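You operate a simulated robot arm through the tools that you are given. There is no shell and no other tool.

You are at the controls of a simulated robot arm. One attempt, no reset.

Task
Draw the thread taut, wax it along the rail, then slacken it again.
Fine: lever in the green while you wax; the wax block goes back. Set down upright: wax block. A coat counts when it lies all over at full strength: go over it till it gets no stronger.

The check looks at the end state, three seconds after you hand in, the way a careful person would. Anything else that was tipped, shoved, dropped, spilled or broken makes it a failure.

Robot
A 7-joint arm with a two-finger parallel gripper, fixed in place. Base frame: the origin is on the floor under the middle of its stand, x ahead of it, y to its left, z up. Units: mm, degrees, N and s.
It reaches about 1247 mm from its shoulder. Its first joint turns from -132.0 to 132.0 degrees. Payload 3.91 kg.
The tool frame sits at the grasp point between the pads (the TCP): z along the fingers, y along the line on which they close. The tips reach 30 mm beyond it. The gripper opens to 110 mm. The fingers are 20 mm wide and 10 mm thick; the gripper's body (48 by 112 mm) begins 55 mm behind the TCP.
Orientation is that of the tool frame in the base frame, as a unit quaternion [x, y, z, w]. With the fingers straight down and closing along the base's y, the tool's x points along the base's -x, its y along +y and its z along -z.

Tools
- The arm moves only by the tool send_rows. Its argument "rows" is a list of rows, each a list of 7 numbers: the finger opening in mm, from 0 to 110, then the shift along the tool's x, y, z in units of 50 mm (1.0 is 50 mm), then the turn, a rotation vector about the tool's x, y, z in units of 5 degrees (1.0 is 5 degrees). In form: [[hand, x, y, z, wx, wy, wz], ...]. A call has 1 to 20 rows; each row shifts and turns the commanded pose from where the row before left it, along the tool's axes as they then stand. A call with a number of a shift or a turn outside -1 to 1 is refused whole. Rows are played at 5 a second. More than 50 mm and 8.6 degrees between two rows, or a gripper value outside its range, and nothing of the call is played. A pose out of reach is approached as far as the arm can. The call stops where the force on the tool passes 40 N (or 10 N more than at its start, if that is more) or the arm is blocked; 0.2 s more then pass. Each finger travels about 108 mm/s and halts on what it meets, pressing with about 44 N; the grip force reading is that of the motor and also rises with nothing between the fingers. The clock runs only during rows and for 0.2 s after the last one: add rows that do not move to give the fingers time. It gives the time, the measured TCP pose, the force on the tool (base axes), the opening and the grip force at its end, in the units of the frame above (readings bear some noise), with the torque about the TCP (base axes, N m) and any sound that the robot's microphone picked up, and new pictures: "show" is both (left out), scene, wrist or none.
- Cameras (640 x 400 px; columns grow to the right, rows downward): "scene" is fixed at [232.1, 649.6, 1692.6]; the picture's right is [-0.57, -0.82, 0.00], its down [-0.62, 0.43, -0.66] and it looks along [0.54, -0.37, -0.75] (base axes); focal length 369 px, centre (320, 200). "wrist" rides on the gripper at [72, 17, -103] in the tool frame; the picture's right is [-0.23, 0.97, 0.00], its down [-0.76, -0.18, -0.62] and it looks along [-0.61, -0.14, 0.78] (tool axes); focal length 222 px, centre (320, 200). There is no depth. A picture from a camera that has moved, and an enlarged one, comes with that camera's place and axes in the base frame and with its lens. The place of the scene camera against the robot may be out by one fixed shift of up to 25 mm in any direction.
- inspect(camera, box): a new picture of the part [left, top, right, bottom] of that camera's present view, enlarged. No time passes.
- finish_job(): hands the job in; it is judged then, once.

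Nothing tells you positions but the pictures and the camera data. Unless the task says otherwise, let go and move clear before handing in.

The tools are called as a command line: name --pt "numbers of a row" for each row, then --argument value for the rest, lists and objects as JSON in quotes. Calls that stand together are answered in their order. send_rows: Moves the arm, as the interface text tells. Its arguments: {"type":"object","properties":{"rows":{"type":"array"},"show":{"type":"string","enum":["both","scene","wrist","none"]}},"required":["rows"]} The other tools are called the same way: inspect (camera, box) takes an enlarged picture of a part of a camera's view; finish_job () hands the job in.

At the start:

```text
time_s: 0.0
ee_pos: [557.8, 344.3, 1216.8]
ee_rot: [0.0, 1.0, 0.0, 0.0]
wrist_force: [-0.9, -0.4, 0.4]
moment: [-0.04, 0.03, 0.01]
width: 110.2
gripper_force: 0.0
```

scene: 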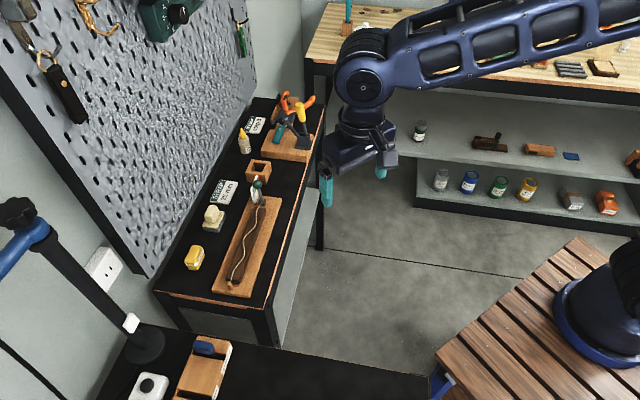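
wrist: 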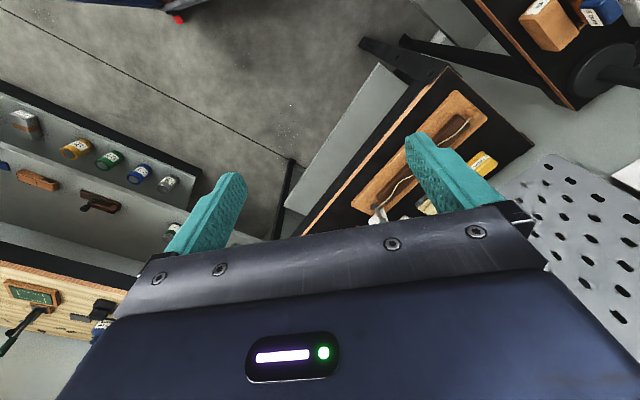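

I see a workbench with a wooden board that carries a thread and a lever, and some blocks beside it. I'll take enlarged pictures of it first.

inspect --camera "scene" --box '[160, 90, 340, 310]'

inspect --camera "scene" --box '[200, 160, 290, 220]'

inspect --camera "scene" --box '[170, 220, 290, 300]'

inspect --camera "wrist" --box '[330, 70, 530, 230]'

```text
1.82 times, centred on (250, 200) of scene
camera zoom: at [232.1, 649.6, 1692.6], right [-0.57, -0.82, 0.0], down [-0.62, 0.43, -0.66], along [0.54, -0.37, -0.75], focal length 671 px, centre (447, 200)
```

zoom: 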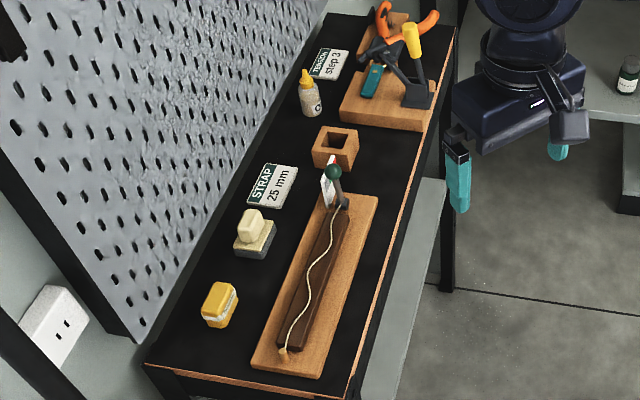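

```text
6.67 times, centred on (245, 190) of scene
camera zoom: at [232.1, 649.6, 1692.6], right [-0.57, -0.82, 0.0], down [-0.62, 0.43, -0.66], along [0.54, -0.37, -0.75], focal length 2461 px, centre (820, 267)
```

zoom: 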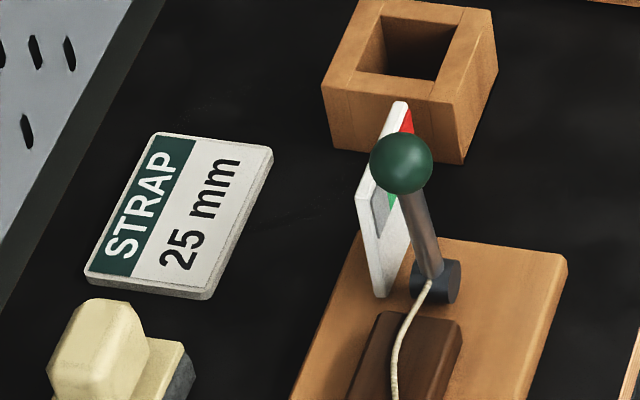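

```text
5.00 times, centred on (230, 260) of scene
camera zoom: at [232.1, 649.6, 1692.6], right [-0.57, -0.82, 0.0], down [-0.62, 0.43, -0.66], along [0.54, -0.37, -0.75], focal length 1846 px, centre (770, -100)
```

zoom: 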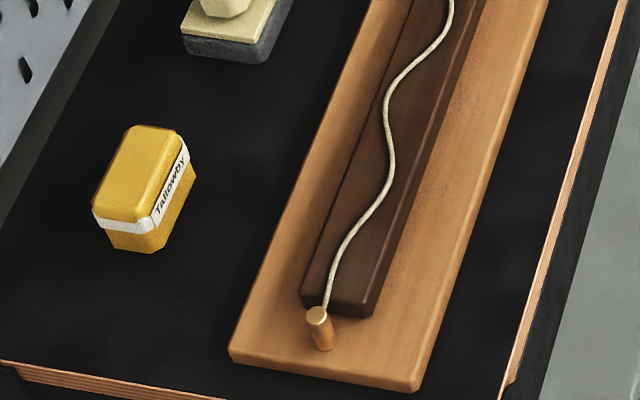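

```text
2.50 times, centred on (430, 150) of wrist
camera zoom: at [483.5, 361.0, 1320.0], right [0.23, 0.97, 0.0], down [0.76, -0.18, 0.62], along [0.61, -0.14, -0.78], focal length 555 px, centre (45, 325)
```

zoom: 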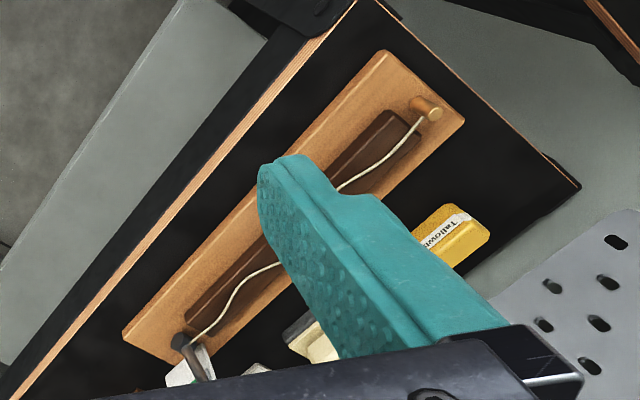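

I can see a yellow block with a paper band, a cream block on a grey pad, and the lever with its gauge. I'll look closer at each to tell which is the wax.

inspect --camera "scene" --box '[175, 240, 211, 276]'

inspect --camera "scene" --box '[195, 200, 231, 236]'

inspect --camera "scene" --box '[240, 170, 280, 210]'

inspect --camera "scene" --box '[100, 300, 260, 400]'

inspect --camera "scene" --box '[220, 80, 330, 180]'

inspect --camera "scene" --box '[0, 0, 260, 160]'

inspect --camera "scene" --box '[400, 50, 640, 220]'

```text
11.11 times, centred on (193, 258) of scene
camera zoom: at [232.1, 649.6, 1692.6], right [-0.57, -0.82, 0.0], down [-0.62, 0.43, -0.66], along [0.54, -0.37, -0.75], focal length 4102 px, centre (1731, -444)
```

zoom: 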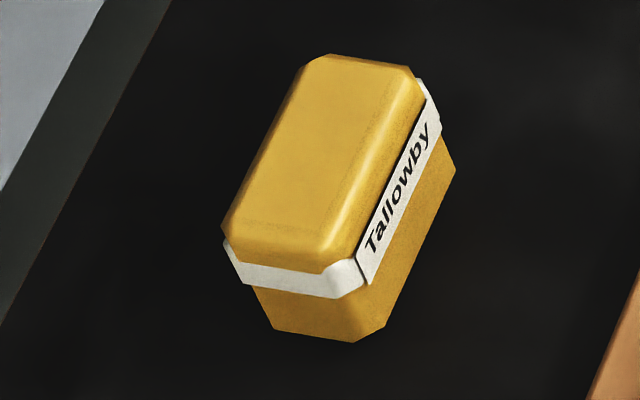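

```text
11.11 times, centred on (213, 218) of scene
camera zoom: at [232.1, 649.6, 1692.6], right [-0.57, -0.82, 0.0], down [-0.62, 0.43, -0.66], along [0.54, -0.37, -0.75], focal length 4102 px, centre (1509, 0)
```

zoom: 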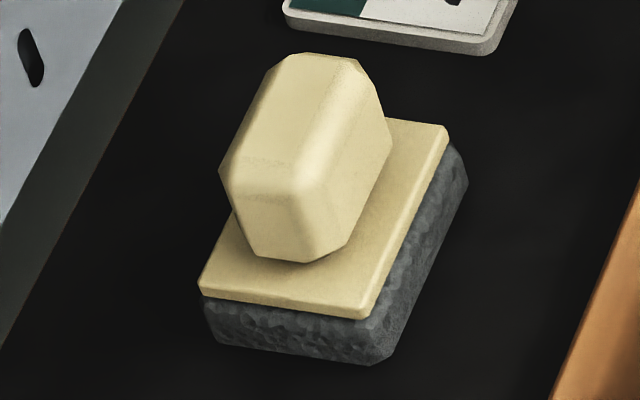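

```text
10.00 times, centred on (260, 190) of scene
camera zoom: at [232.1, 649.6, 1692.6], right [-0.57, -0.82, 0.0], down [-0.62, 0.43, -0.66], along [0.54, -0.37, -0.75], focal length 3691 px, centre (920, 300)
```

zoom: 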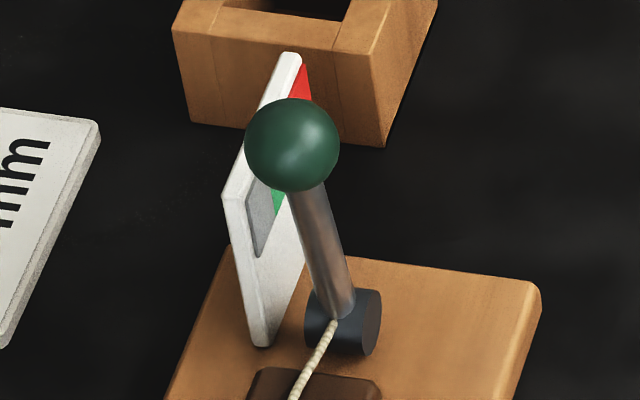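

```text
4.00 times, centred on (180, 350) of scene
camera zoom: at [232.1, 649.6, 1692.6], right [-0.57, -0.82, 0.0], down [-0.62, 0.43, -0.66], along [0.54, -0.37, -0.75], focal length 1477 px, centre (880, -400)
```

zoom: 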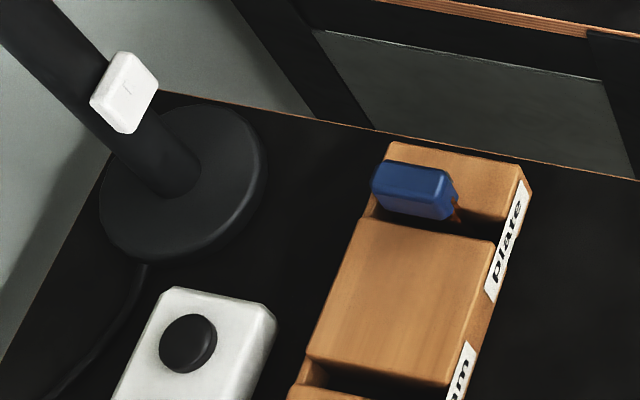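

```text
4.00 times, centred on (275, 130) of scene
camera zoom: at [232.1, 649.6, 1692.6], right [-0.57, -0.82, 0.0], down [-0.62, 0.43, -0.66], along [0.54, -0.37, -0.75], focal length 1477 px, centre (500, 480)
```

zoom: 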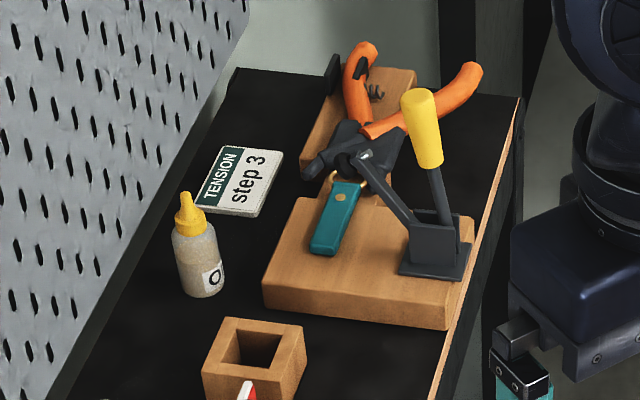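

```text
2.46 times, centred on (130, 80) of scene
camera zoom: at [232.1, 649.6, 1692.6], right [-0.57, -0.82, 0.0], down [-0.62, 0.43, -0.66], along [0.54, -0.37, -0.75], focal length 909 px, centre (788, 495)
```

zoom: 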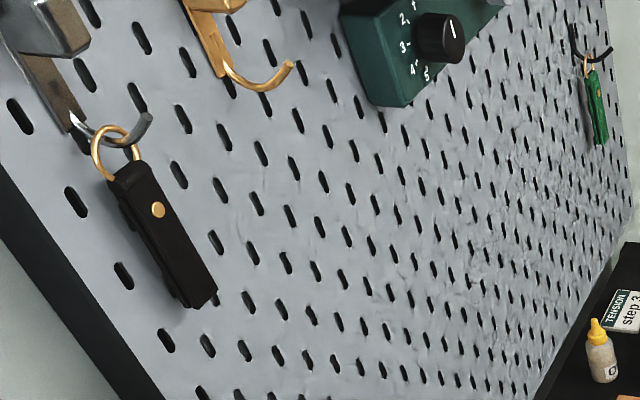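

```text
2.35 times, centred on (520, 135) of scene
camera zoom: at [232.1, 649.6, 1692.6], right [-0.57, -0.82, 0.0], down [-0.62, 0.43, -0.66], along [0.54, -0.37, -0.75], focal length 869 px, centre (-151, 353)
```

zoom: 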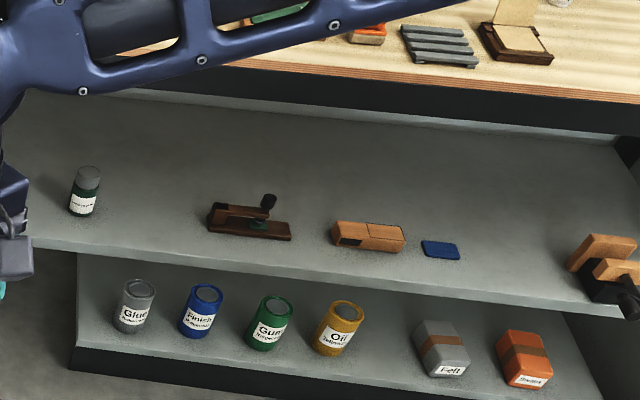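

The lever is slack now and stands at the far end of the board; the peg end is near (665, 592). I'll turn the wrist 45° so its camera faces the bench squarely.

send_rows --pt "110 0 0 0 0 0 -1" --pt "110 0 0 0 0 0 -1" --pt "110 0 0 0 0 0 -1" --pt "110 0 0 0 0 0 -1" --pt "110 0 0 0 0 0 -1" --pt "110 0 0 0 0 0 -1" --pt "110 0 0 0 0 0 -1" --pt "110 0 0 0 0 0 -1" --pt "110 0 0 0 0 0 -1" --pt "110 0 0 0 0 0 0"

```text
time_s: 2.2
ee_pos: [556.7, 344.4, 1216.2]
ee_rot: [-0.383, 0.924, -0.001, -0.001]
wrist_force: [0.5, -0.6, 0.8]
moment: [-0.03, -0.02, 0.0]
width: 110.0
gripper_force: 0.2
camera wrist: at [492.9, 304.5, 1319.9], right [-0.53, 0.85, 0.0], down [0.66, 0.41, 0.62], along [0.53, 0.33, -0.78], focal length 222 px, centre (320, 200)
```

scene: 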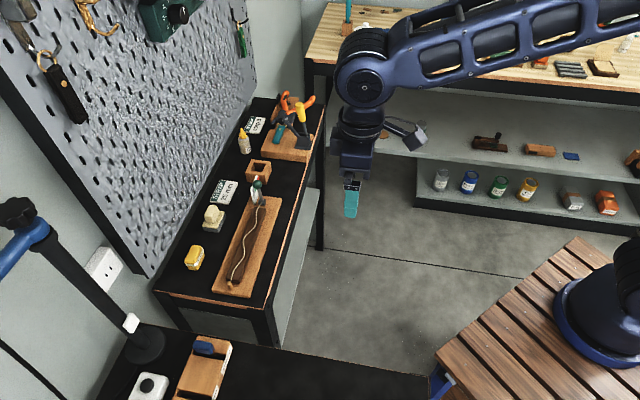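
wrist: 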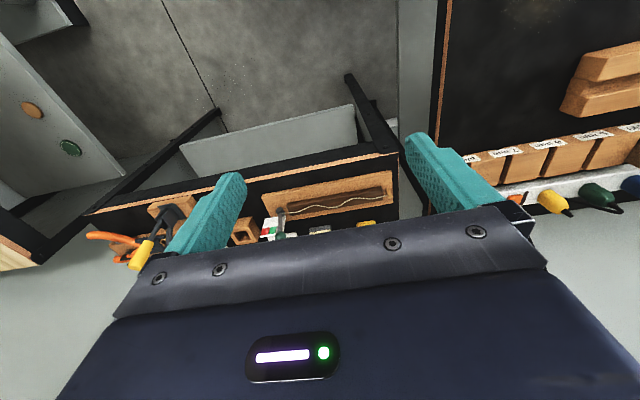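

The bench shows now, but the gripper hides the wax. I'll move the arm forward, staying high, to see the far items from above.

send_rows --pt "110 -1 0 0 0 0 0" --pt "110 -1 0 0 0 0 0" --pt "110 -1 0 0 0 0 0" --pt "110 -1 0 0 0 0 0" --pt "110 0 0 0 0 0 0"

```text
time_s: 3.4
ee_pos: [699.6, 484.5, 1216.6]
ee_rot: [-0.383, 0.924, 0.0, 0.0]
wrist_force: [-0.4, 0.6, -0.1]
moment: [0.02, -0.02, -0.01]
width: 110.1
gripper_force: 0.1
camera wrist: at [635.2, 445.7, 1320.1], right [-0.53, 0.85, 0.0], down [0.66, 0.41, 0.62], along [0.53, 0.33, -0.78], focal length 222 px, centre (320, 200)
```

scene: 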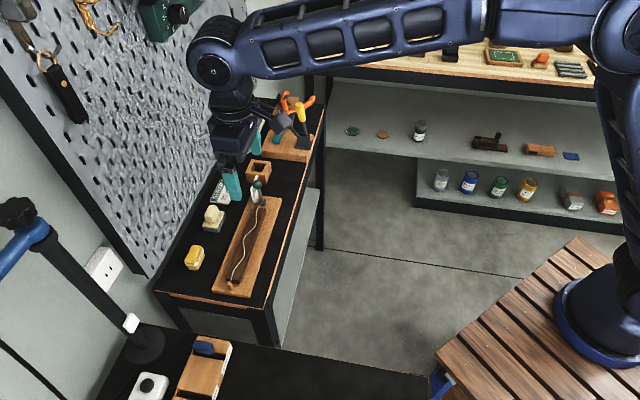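
wrist: 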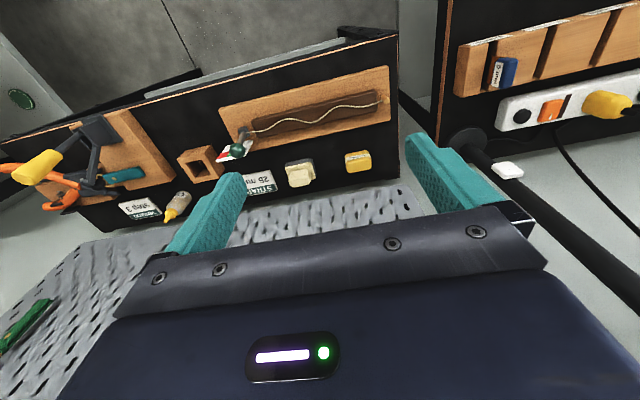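

The full set of items is in view now. I'll zoom in on the board, the lever and the two blocks.

inspect --camera "wrist" --box '[210, 60, 400, 200]'

inspect --camera "wrist" --box '[200, 110, 280, 170]'

inspect --camera "wrist" --box '[280, 145, 376, 205]'

```text
2.86 times, centred on (305, 130) of wrist
camera zoom: at [635.2, 445.7, 1320.1], right [-0.53, 0.85, 0.0], down [0.66, 0.41, 0.62], along [0.53, 0.33, -0.78], focal length 635 px, centre (363, 400)
```

zoom: 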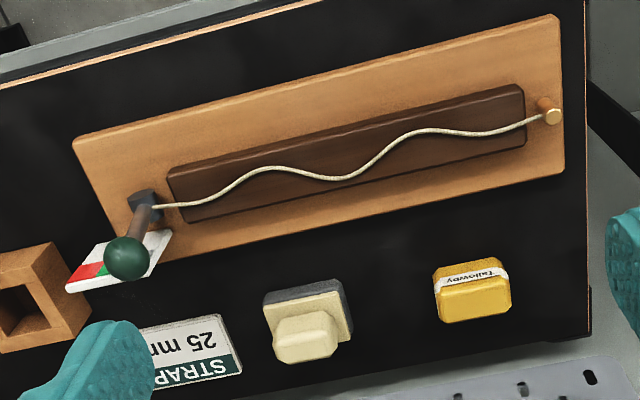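

```text
6.67 times, centred on (240, 140) of wrist
camera zoom: at [635.2, 445.7, 1320.1], right [-0.53, 0.85, 0.0], down [0.66, 0.41, 0.62], along [0.53, 0.33, -0.78], focal length 1481 px, centre (853, 600)
```

zoom: 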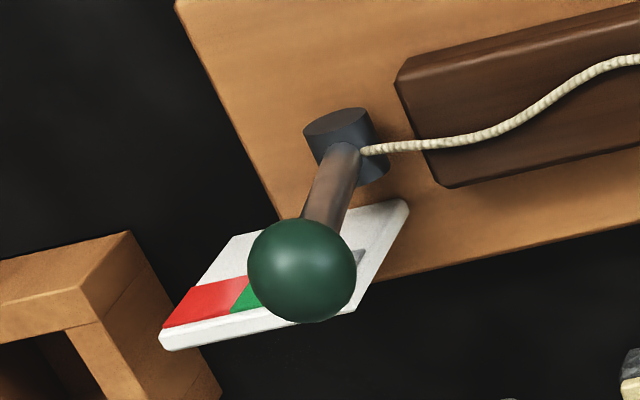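

```text
6.67 times, centred on (328, 175) of wrist
camera zoom: at [635.2, 445.7, 1320.1], right [-0.53, 0.85, 0.0], down [0.66, 0.41, 0.62], along [0.53, 0.33, -0.78], focal length 1481 px, centre (267, 367)
```

zoom: 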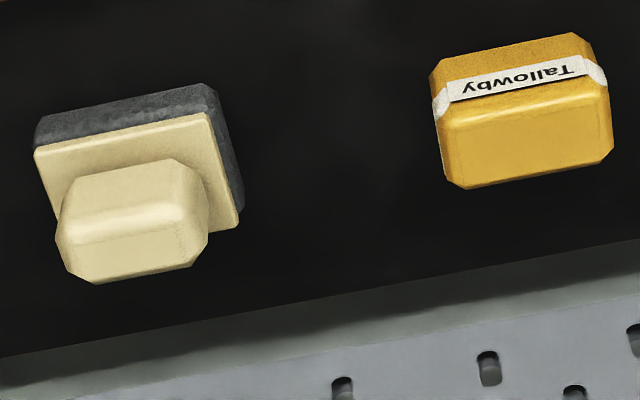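

The bench axis lies at 45°, in line with the tool's y. I put the knob near (845, 417, 989), the peg near (663, 592, 933) and the yellow block near (787, 634). Next I'll hover above the lever for a closer look at the gauge.

send_rows --pt "60 0 -1 0 0 0 0" --pt "60 0 -1 0 0 0 0" --pt "60 0 -1 0.3 0 0 0" --pt "60 -0.5 0 0.7 0 0 0" --pt "60 -0.5 0 0.8 0 0 0" --pt "60 0 0 0 0 0 0"

inspect --camera "wrist" --box '[200, 80, 440, 230]'

inspect --camera "scene" --box '[210, 140, 306, 200]'

```text
refused: row 3 steps farther than a row can; nothing moved
```

```text
2.67 times, centred on (320, 155) of wrist
camera zoom: at [635.2, 445.7, 1320.1], right [-0.53, 0.85, 0.0], down [0.66, 0.41, 0.62], along [0.53, 0.33, -0.78], focal length 592 px, centre (320, 320)
```

zoom: 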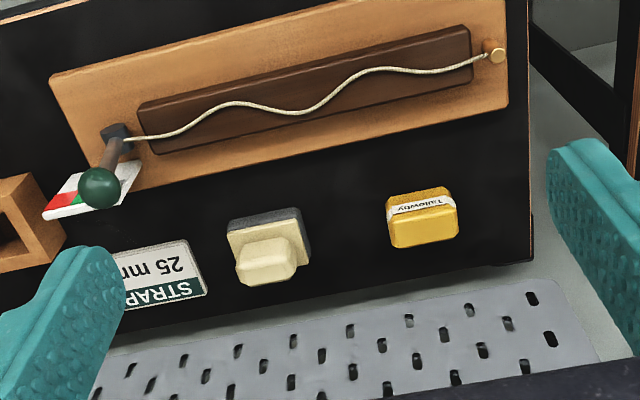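

```text
6.67 times, centred on (258, 170) of scene
camera zoom: at [232.1, 649.6, 1692.6], right [-0.57, -0.82, 0.0], down [-0.62, 0.43, -0.66], along [0.54, -0.37, -0.75], focal length 2461 px, centre (733, 400)
```

zoom: 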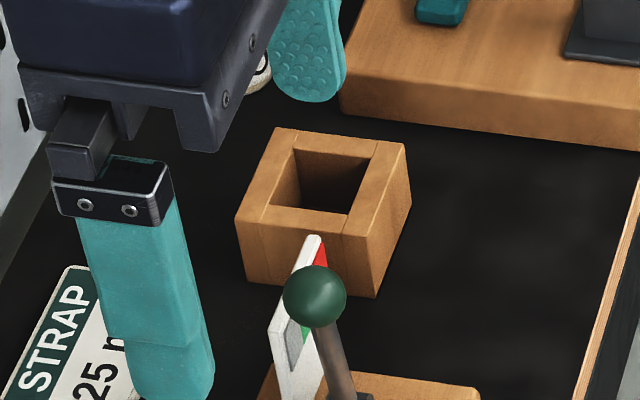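

The call was refused because one row stepped farther than 50 mm. I'll resend the same move to the hover above the lever in smaller steps.

send_rows --pt "60 0 -0.9 0 0 0 0" --pt "60 0 -0.9 0 0 0 0" --pt "60 0 -0.9 0.3 0 0 0" --pt "60 -0.5 -0.3 0.7 0 0 0" --pt "60 -0.5 0 0.8 0 0 0" --pt "60 0 0 0.2 0 0 0" --pt "60 0 0 0 0 0 0"

```text
time_s: 5.0
ee_pos: [840.3, 415.2, 1116.1]
ee_rot: [-0.383, 0.924, 0.0, 0.001]
wrist_force: [-0.4, -0.5, 0.3]
moment: [-0.03, 0.01, 0.04]
width: 60.0
gripper_force: 0.2
camera wrist: at [776.1, 375.7, 1219.9], right [-0.53, 0.85, 0.0], down [0.66, 0.41, 0.62], along [0.53, 0.33, -0.78], focal length 222 px, centre (320, 200)
```

scene: 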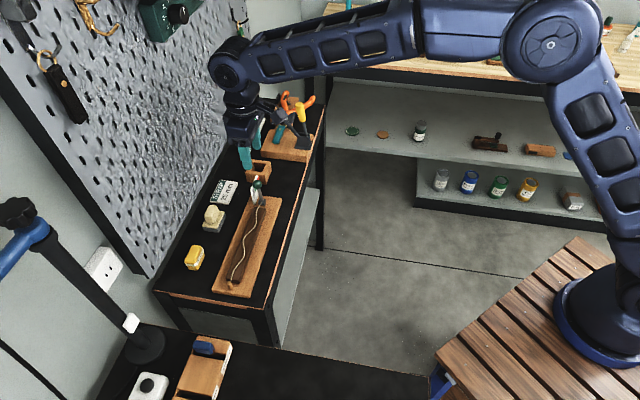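
wrist: 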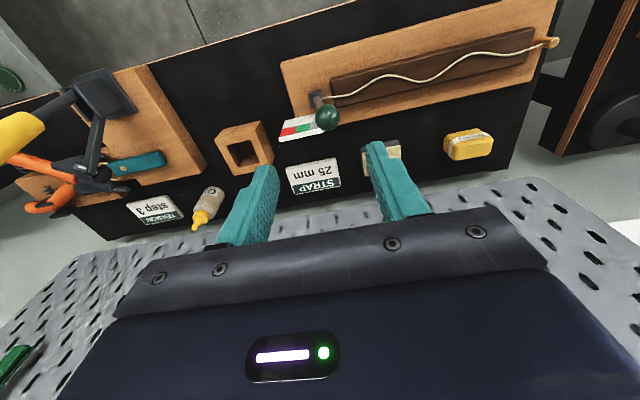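

inspect --camera "wrist" --box '[270, 60, 382, 160]'

inspect --camera "wrist" --box '[260, 75, 356, 135]'

inspect --camera "wrist" --box '[360, 100, 520, 200]'

```text
4.00 times, centred on (326, 110) of wrist
camera zoom: at [776.1, 375.7, 1219.9], right [-0.53, 0.85, 0.0], down [0.66, 0.41, 0.62], along [0.53, 0.33, -0.78], focal length 888 px, centre (296, 560)
```

zoom: 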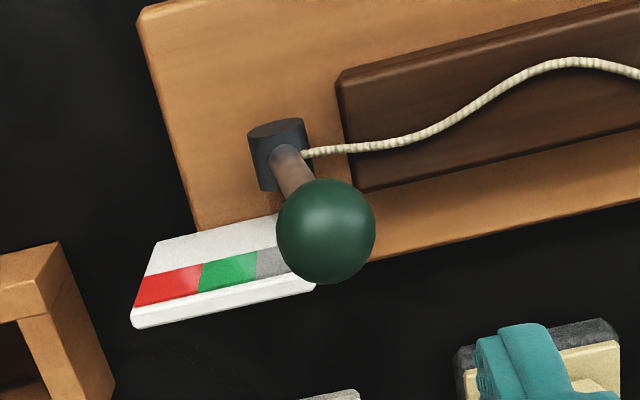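

```text
6.67 times, centred on (308, 105) of wrist
camera zoom: at [776.1, 375.7, 1219.9], right [-0.53, 0.85, 0.0], down [0.66, 0.41, 0.62], along [0.53, 0.33, -0.78], focal length 1481 px, centre (400, 833)
```

zoom: 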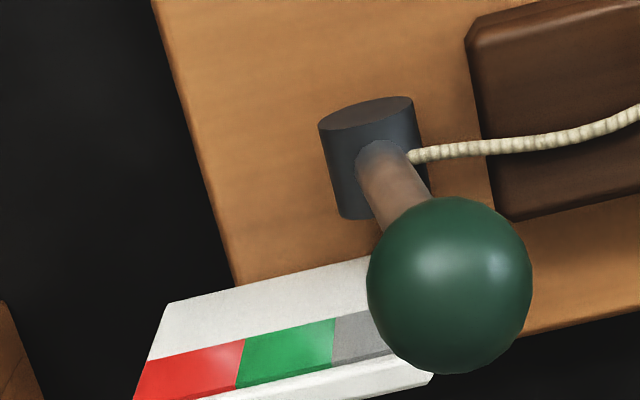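

```text
4.00 times, centred on (440, 150) of wrist
camera zoom: at [776.1, 375.7, 1219.9], right [-0.53, 0.85, 0.0], down [0.66, 0.41, 0.62], along [0.53, 0.33, -0.78], focal length 888 px, centre (-160, 400)
```

zoom: 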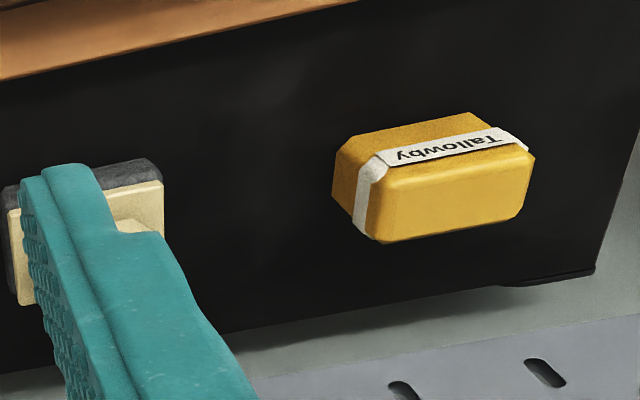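

The gauge is clear: grey on the slack side, then green, then red. The knob is at about (832, 419, 1008), and the pivot at about (839, 412, 930), leaning slightly toward the rail. I'll lower the open fingers around the knob.

send_rows --pt "52 0.05 0.17 0 0 0 0" --pt "52 0 0 0.7 0 0 0" --pt "52 0 0 0.6 0 0 0" --pt "52 0 0 0.5 0 0 0" --pt "52 0 0 0 0 0 0"

inspect --camera "wrist" --box '[220, 80, 420, 240]'

inspect --camera "scene" --box '[210, 140, 306, 200]'

```text
time_s: 6.2
ee_pos: [831.4, 418.8, 1026.8]
ee_rot: [-0.382, 0.924, 0.0, -0.001]
wrist_force: [-0.1, -0.9, 0.6]
moment: [0.01, -0.01, 0.02]
width: 52.1
gripper_force: 0.1
camera wrist: at [768.2, 380.1, 1130.2], right [-0.53, 0.85, 0.0], down [0.66, 0.41, 0.62], along [0.53, 0.33, -0.78], focal length 222 px, centre (320, 200)
```

scene: 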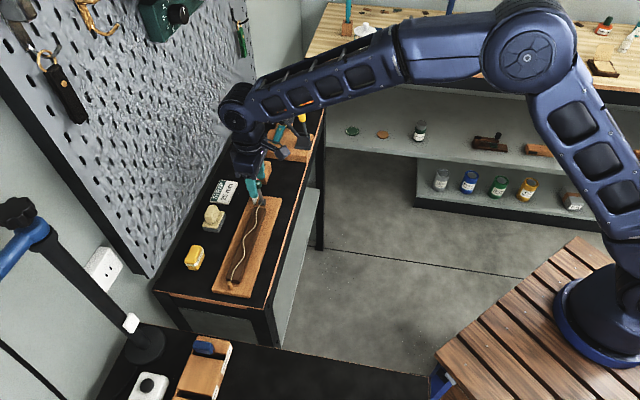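
wrist: 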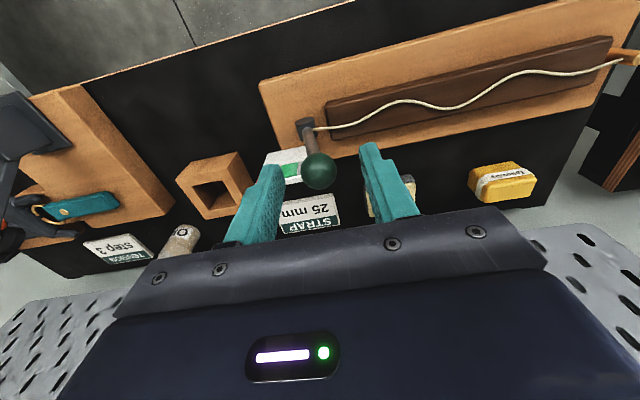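

```text
2.50 times, centred on (320, 160) of wrist
camera zoom: at [768.2, 380.1, 1130.2], right [-0.53, 0.85, 0.0], down [0.66, 0.41, 0.62], along [0.53, 0.33, -0.78], focal length 555 px, centre (320, 300)
```

zoom: 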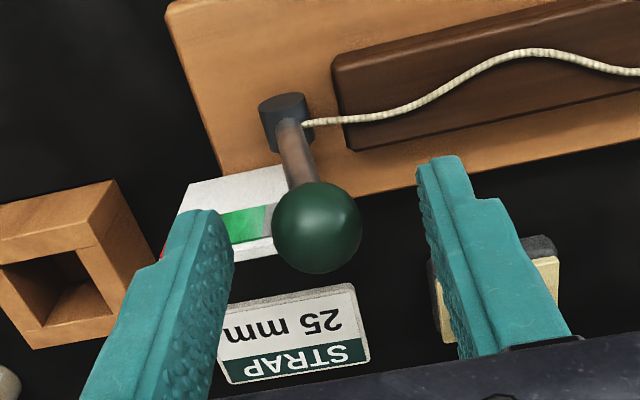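

```text
6.67 times, centred on (258, 170) of scene
camera zoom: at [232.1, 649.6, 1692.6], right [-0.57, -0.82, 0.0], down [-0.62, 0.43, -0.66], along [0.54, -0.37, -0.75], focal length 2461 px, centre (733, 400)
```

zoom: 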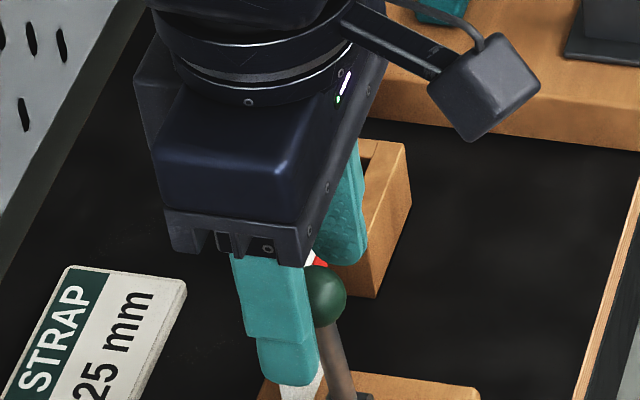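

The knob sits centred between the fingers, as computed. I'll narrow the fingers to a loose straddle and draw the lever toward the green in small steps.

send_rows --pt "32 0 0 0 0 0 0" --pt "32 0 0 0 0 0 0" --pt "32 0 -0.15 0 0 0 0" --pt "32 0 -0.15 0 0 0 0" --pt "32 0 -0.15 0 0 0 0" --pt "32 0 -0.15 0.04 0 0 0" --pt "32 0 -0.15 0.04 0 0 0" --pt "32 0 0 0 0 0 0"

inspect --camera "wrist" --box '[220, 80, 420, 240]'

```text
time_s: 8.0
ee_pos: [858.5, 392.4, 1022.2]
ee_rot: [-0.382, 0.924, 0.0, 0.0]
wrist_force: [-1.2, 0.2, -0.4]
moment: [0.0, 0.01, 0.0]
width: 32.3
gripper_force: 0.1
camera wrist: at [794.5, 353.0, 1126.0], right [-0.53, 0.85, 0.0], down [0.66, 0.41, 0.62], along [0.53, 0.33, -0.78], focal length 222 px, centre (320, 200)
```

scene: 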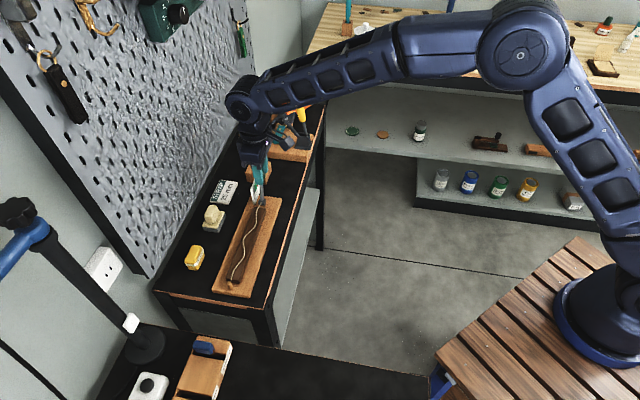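
wrist: 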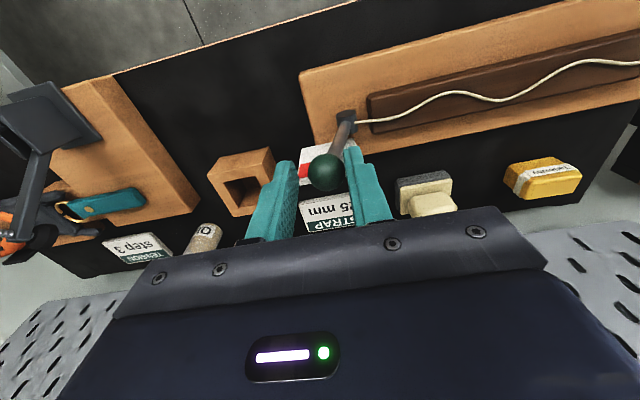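

```text
2.50 times, centred on (320, 160) of wrist
camera zoom: at [794.5, 353.0, 1126.0], right [-0.53, 0.85, 0.0], down [0.66, 0.41, 0.62], along [0.53, 0.33, -0.78], focal length 555 px, centre (320, 300)
```

zoom: 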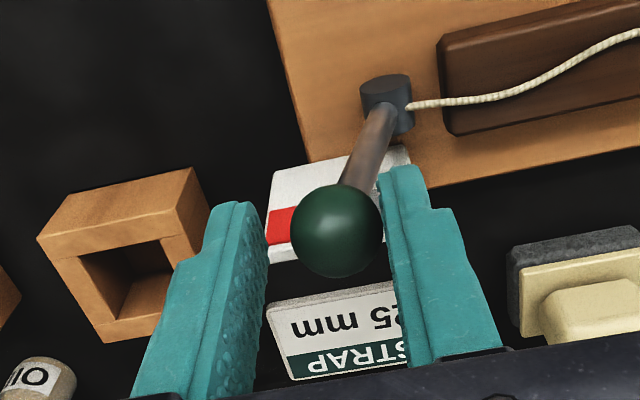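

The lever moves easily and is still short of the green. I'll go on a little further and check again.

send_rows --pt "32 0 -0.12 0.06 0 0 0" --pt "32 0 -0.12 0.06 0 0 0" --pt "32 0 0 0 0 0 0"

inspect --camera "wrist" --box '[220, 80, 420, 240]'

inspect --camera "wrist" --box '[320, 40, 640, 200]'

inspect --camera "scene" --box '[222, 170, 286, 210]'

```text
time_s: 8.8
ee_pos: [866.1, 383.4, 1016.7]
ee_rot: [-0.382, 0.924, 0.0, -0.001]
wrist_force: [-0.8, 0.8, -1.1]
moment: [0.05, -0.01, 0.02]
width: 32.3
gripper_force: 0.5
camera wrist: at [802.8, 344.9, 1119.8], right [-0.53, 0.85, 0.0], down [0.66, 0.41, 0.62], along [0.53, 0.33, -0.78], focal length 222 px, centre (320, 200)
```

scene: 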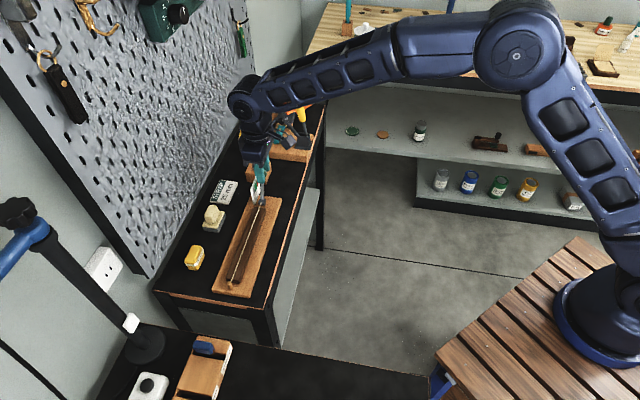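
wrist: 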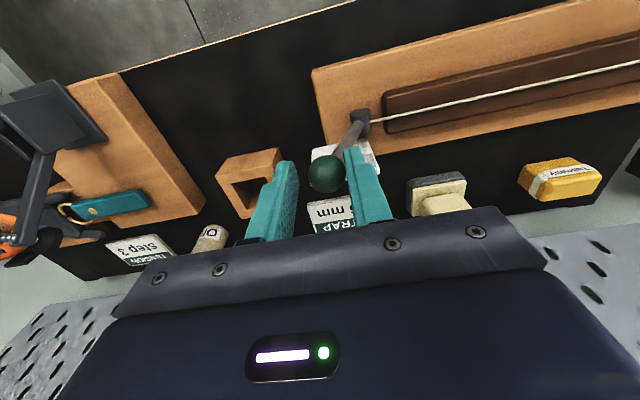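

```text
2.50 times, centred on (320, 160) of wrist
camera zoom: at [802.8, 344.9, 1119.8], right [-0.53, 0.85, 0.0], down [0.66, 0.41, 0.62], along [0.53, 0.33, -0.78], focal length 555 px, centre (320, 300)
```

zoom: 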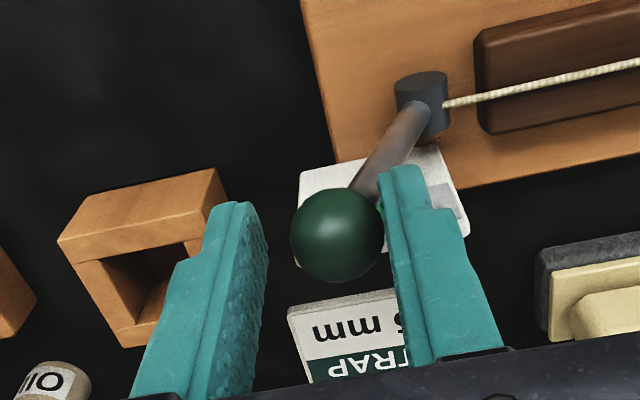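

```text
2.00 times, centred on (480, 120) of wrist
camera zoom: at [802.8, 344.9, 1119.8], right [-0.53, 0.85, 0.0], down [0.66, 0.41, 0.62], along [0.53, 0.33, -0.78], focal length 444 px, centre (0, 360)
```

zoom: 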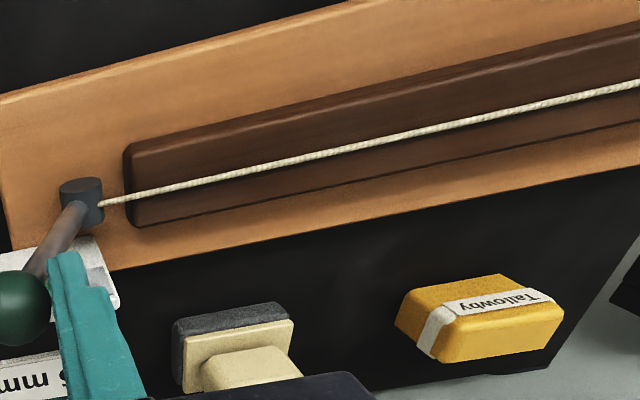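

```text
10.00 times, centred on (254, 190) of scene
camera zoom: at [232.1, 649.6, 1692.6], right [-0.57, -0.82, 0.0], down [-0.62, 0.43, -0.66], along [0.54, -0.37, -0.75], focal length 3691 px, centre (980, 300)
```

zoom: 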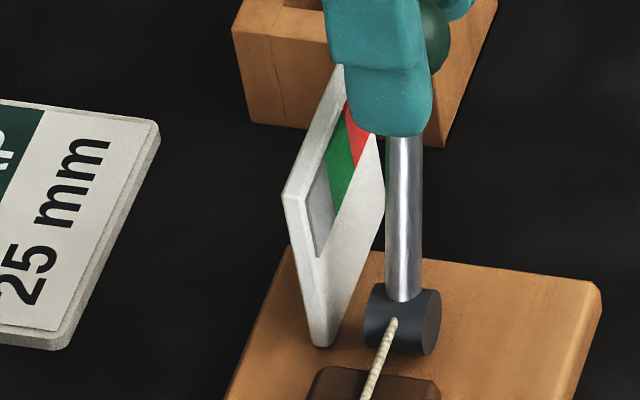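

The thread has become straight and the lever is just inside the green on the grey side. I'll go about 6 mm further to reach the middle of the green.

send_rows --pt "32 0 -0.06 0.03 0 0 0" --pt "32 0 -0.06 0.03 0 0 0" --pt "32 0 0 0 0 0 0" --show "wrist"

inspect --camera "wrist" --box '[220, 80, 420, 240]'

inspect --camera "scene" --box '[222, 170, 286, 210]'

```text
time_s: 9.6
ee_pos: [871.1, 379.9, 1012.6]
ee_rot: [-0.382, 0.924, 0.0, 0.0]
wrist_force: [-0.8, 0.2, 1.5]
moment: [0.02, 0.04, -0.02]
width: 32.5
gripper_force: 0.3
camera wrist: at [807.2, 340.6, 1117.0], right [-0.53, 0.85, 0.0], down [0.66, 0.41, 0.62], along [0.53, 0.33, -0.78], focal length 222 px, centre (320, 200)
```

wrist: 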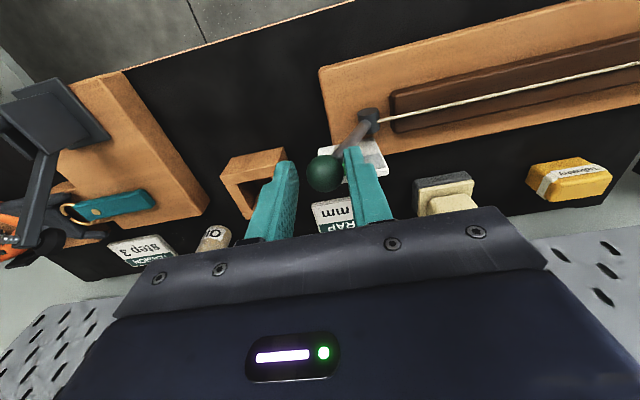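

```text
2.50 times, centred on (320, 160) of wrist
camera zoom: at [807.2, 340.6, 1117.0], right [-0.53, 0.85, 0.0], down [0.66, 0.41, 0.62], along [0.53, 0.33, -0.78], focal length 555 px, centre (320, 300)
```

zoom: 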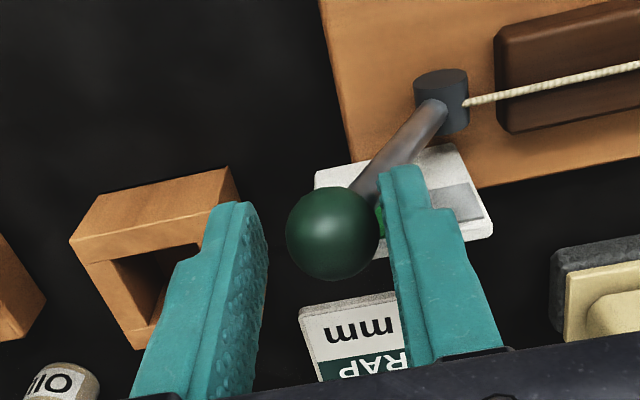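

```text
10.00 times, centred on (254, 190) of scene
camera zoom: at [232.1, 649.6, 1692.6], right [-0.57, -0.82, 0.0], down [-0.62, 0.43, -0.66], along [0.54, -0.37, -0.75], focal length 3691 px, centre (980, 300)
```

zoom: 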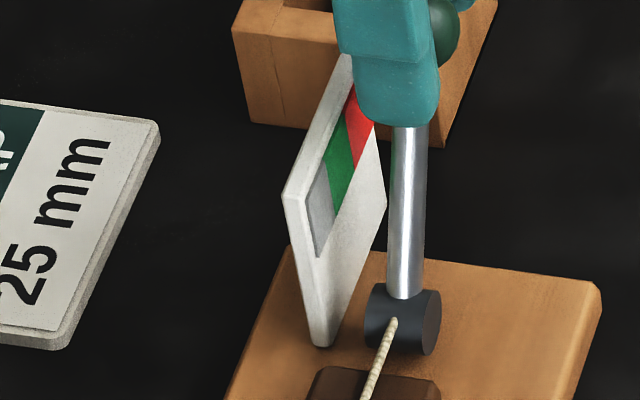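

The lever looks to be at about 30°, near mid-green. I'll open the fingers, lift straight off and check whether it stays put.

send_rows --pt "52 0 0.08 0 0 0 0" --pt "52 0 0 0 0 0 0" --pt "52 0 0 -0.6 0 0 0" --pt "52 0 0 -0.8 0 0 0" --pt "52 0 0 -0.8 0 0 0" --pt "52 0 0 0 0 0 0"

inspect --camera "wrist" --box '[270, 60, 430, 160]'

inspect --camera "scene" --box '[222, 170, 286, 210]'

```text
time_s: 11.0
ee_pos: [868.6, 382.5, 1123.5]
ee_rot: [-0.384, 0.923, 0.0, 0.0]
wrist_force: [0.6, 0.2, 0.3]
moment: [-0.03, -0.01, -0.01]
width: 51.9
gripper_force: 0.0
camera wrist: at [804.3, 343.4, 1227.3], right [-0.53, 0.85, 0.0], down [0.66, 0.41, 0.62], along [0.53, 0.33, -0.78], focal length 222 px, centre (320, 200)
```

scene: 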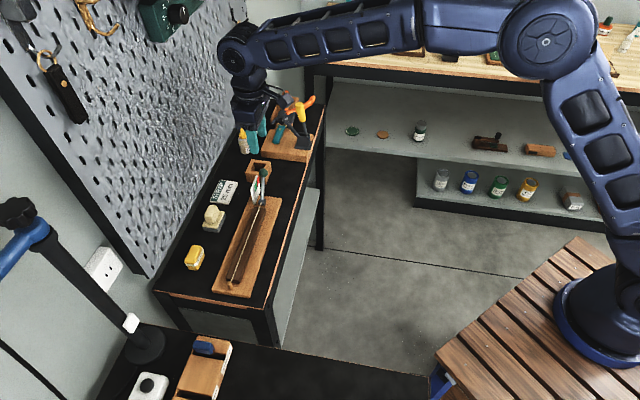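
wrist: 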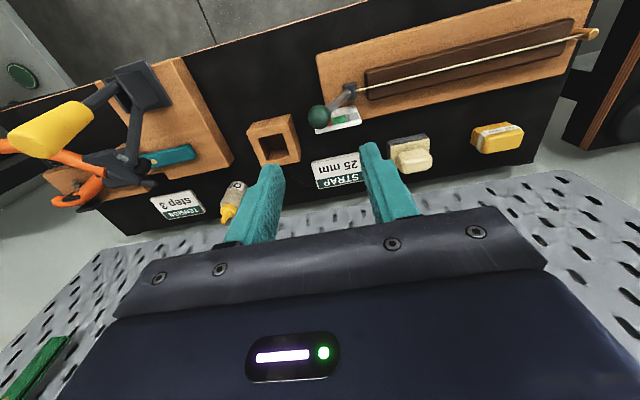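

```text
4.00 times, centred on (350, 110) of wrist
camera zoom: at [804.3, 343.4, 1227.3], right [-0.53, 0.85, 0.0], down [0.66, 0.41, 0.62], along [0.53, 0.33, -0.78], focal length 888 px, centre (200, 560)
```

zoom: 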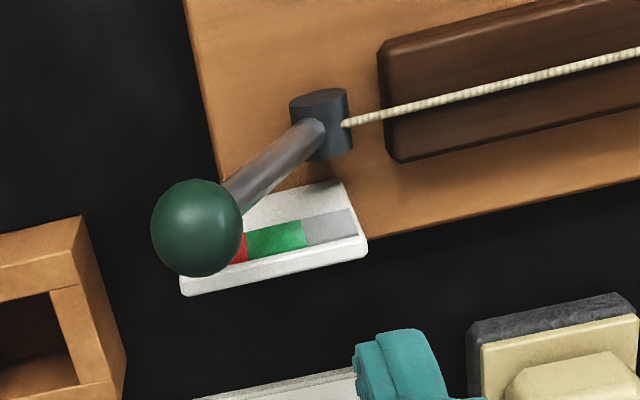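

```text
10.00 times, centred on (254, 190) of scene
camera zoom: at [232.1, 649.6, 1692.6], right [-0.57, -0.82, 0.0], down [-0.62, 0.43, -0.66], along [0.54, -0.37, -0.75], focal length 3691 px, centre (980, 300)
```

zoom: 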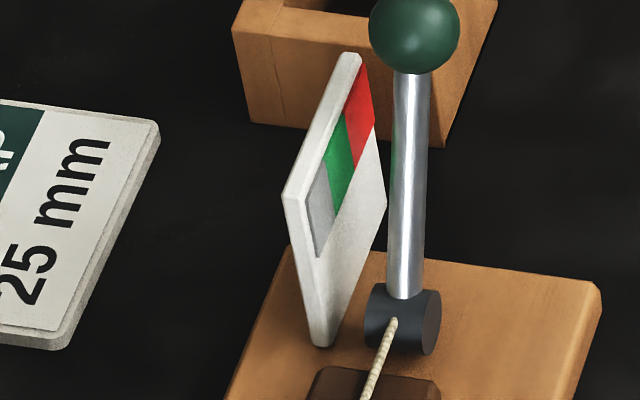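

The lever stays at mid-green and the thread is straight. Next I'll go over to the yellow block for a closer look before gripping it.

send_rows --pt "90 0 0.9 0 0 0 0" --pt "90 -0.1 0.95 0 0 0 0" --pt "90 -0.25 0.95 0 0 0 0" --pt "90 -0.25 0.95 0.1 0 0 0" --pt "90 -0.25 0.95 0.1 0 0 0" --pt "90 -0.15 0 0.9 0 0 0" --pt "90 0 0 0.9 0 0 0" --pt "90 0 0 0 0 0 0"

inspect --camera "wrist" --box '[240, 100, 400, 220]'

```text
time_s: 12.8
ee_pos: [736.1, 585.4, 1023.7]
ee_rot: [-0.383, 0.924, 0.0, 0.0]
wrist_force: [-0.1, 0.0, -0.5]
moment: [-0.03, 0.03, -0.02]
width: 90.1
gripper_force: 0.0
camera wrist: at [673.1, 545.9, 1126.7], right [-0.53, 0.85, 0.0], down [0.66, 0.41, 0.62], along [0.53, 0.33, -0.78], focal length 222 px, centre (320, 200)
```

scene: 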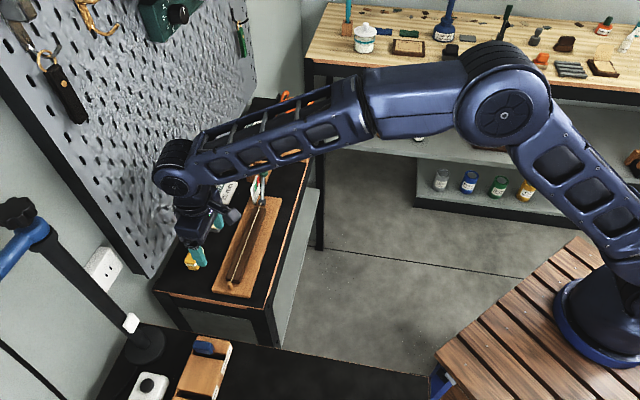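
wrist: 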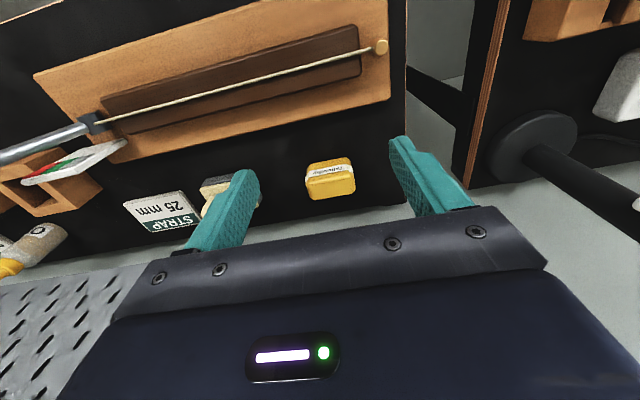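

```text
3.33 times, centred on (320, 160) of wrist
camera zoom: at [673.1, 545.9, 1126.7], right [-0.53, 0.85, 0.0], down [0.66, 0.41, 0.62], along [0.53, 0.33, -0.78], focal length 740 px, centre (320, 333)
```

zoom: 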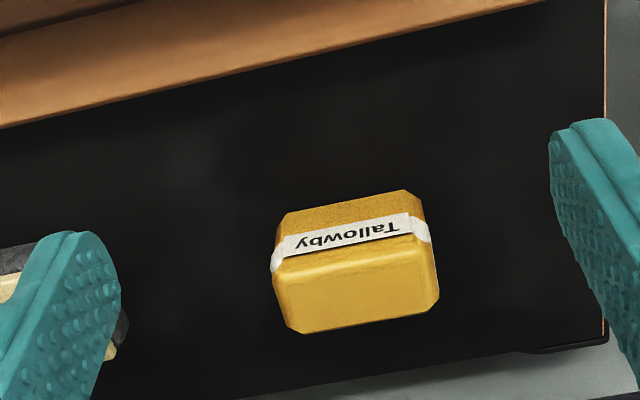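

The yellow block is a labelled bar about 52 × 28 × 34 mm, lined up with the tool. I'll move over it at a safe height and check the alignment.

send_rows --pt "90 -0.7 -0.07 0 0 0 0" --pt "90 -0.67 0 0 0 0 0" --pt "90 0 0 0.7 0 0 0" --pt "90 0 0 0 0 0 0"

inspect --camera "wrist" --box '[240, 100, 400, 220]'

inspect --camera "scene" --box '[140, 200, 260, 300]'

```text
time_s: 13.8
ee_pos: [788.8, 631.2, 989.6]
ee_rot: [-0.383, 0.924, 0.0, 0.0]
wrist_force: [0.0, -0.4, 1.0]
moment: [0.02, 0.01, -0.01]
width: 89.9
gripper_force: 0.1
camera wrist: at [724.6, 591.2, 1092.5], right [-0.53, 0.85, 0.0], down [0.66, 0.41, 0.62], along [0.53, 0.33, -0.78], focal length 222 px, centre (320, 200)
```

scene: 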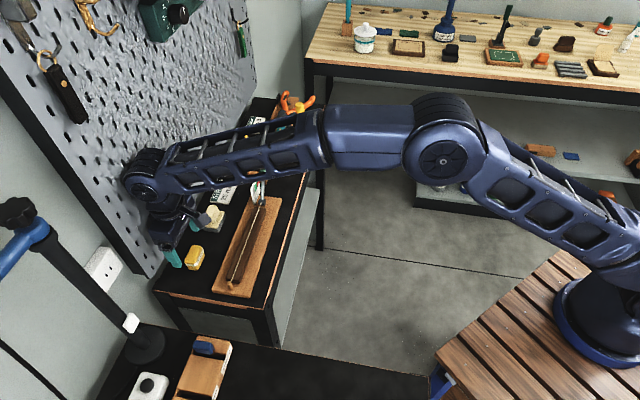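
wrist: 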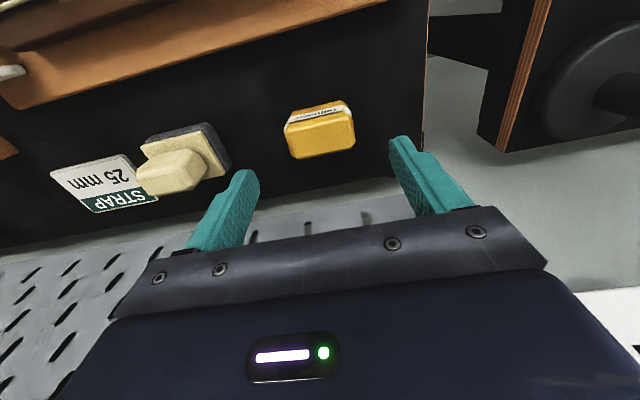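

```text
3.33 times, centred on (320, 160) of wrist
camera zoom: at [724.6, 591.2, 1092.5], right [-0.53, 0.85, 0.0], down [0.66, 0.41, 0.62], along [0.53, 0.33, -0.78], focal length 740 px, centre (320, 333)
```

zoom: 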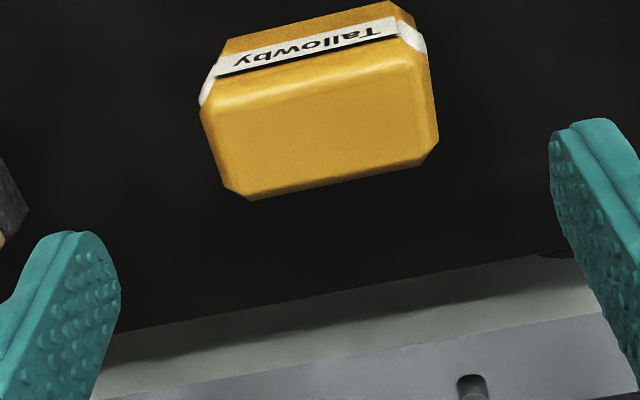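

```text
4.00 times, centred on (200, 250) of scene
camera zoom: at [232.1, 649.6, 1692.6], right [-0.57, -0.82, 0.0], down [-0.62, 0.43, -0.66], along [0.54, -0.37, -0.75], focal length 1477 px, centre (800, 0)
```

zoom: 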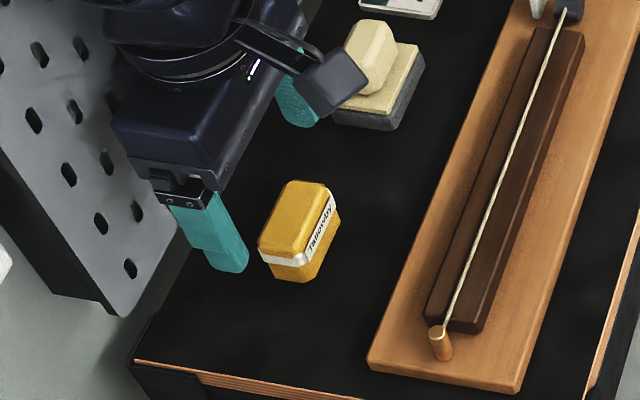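

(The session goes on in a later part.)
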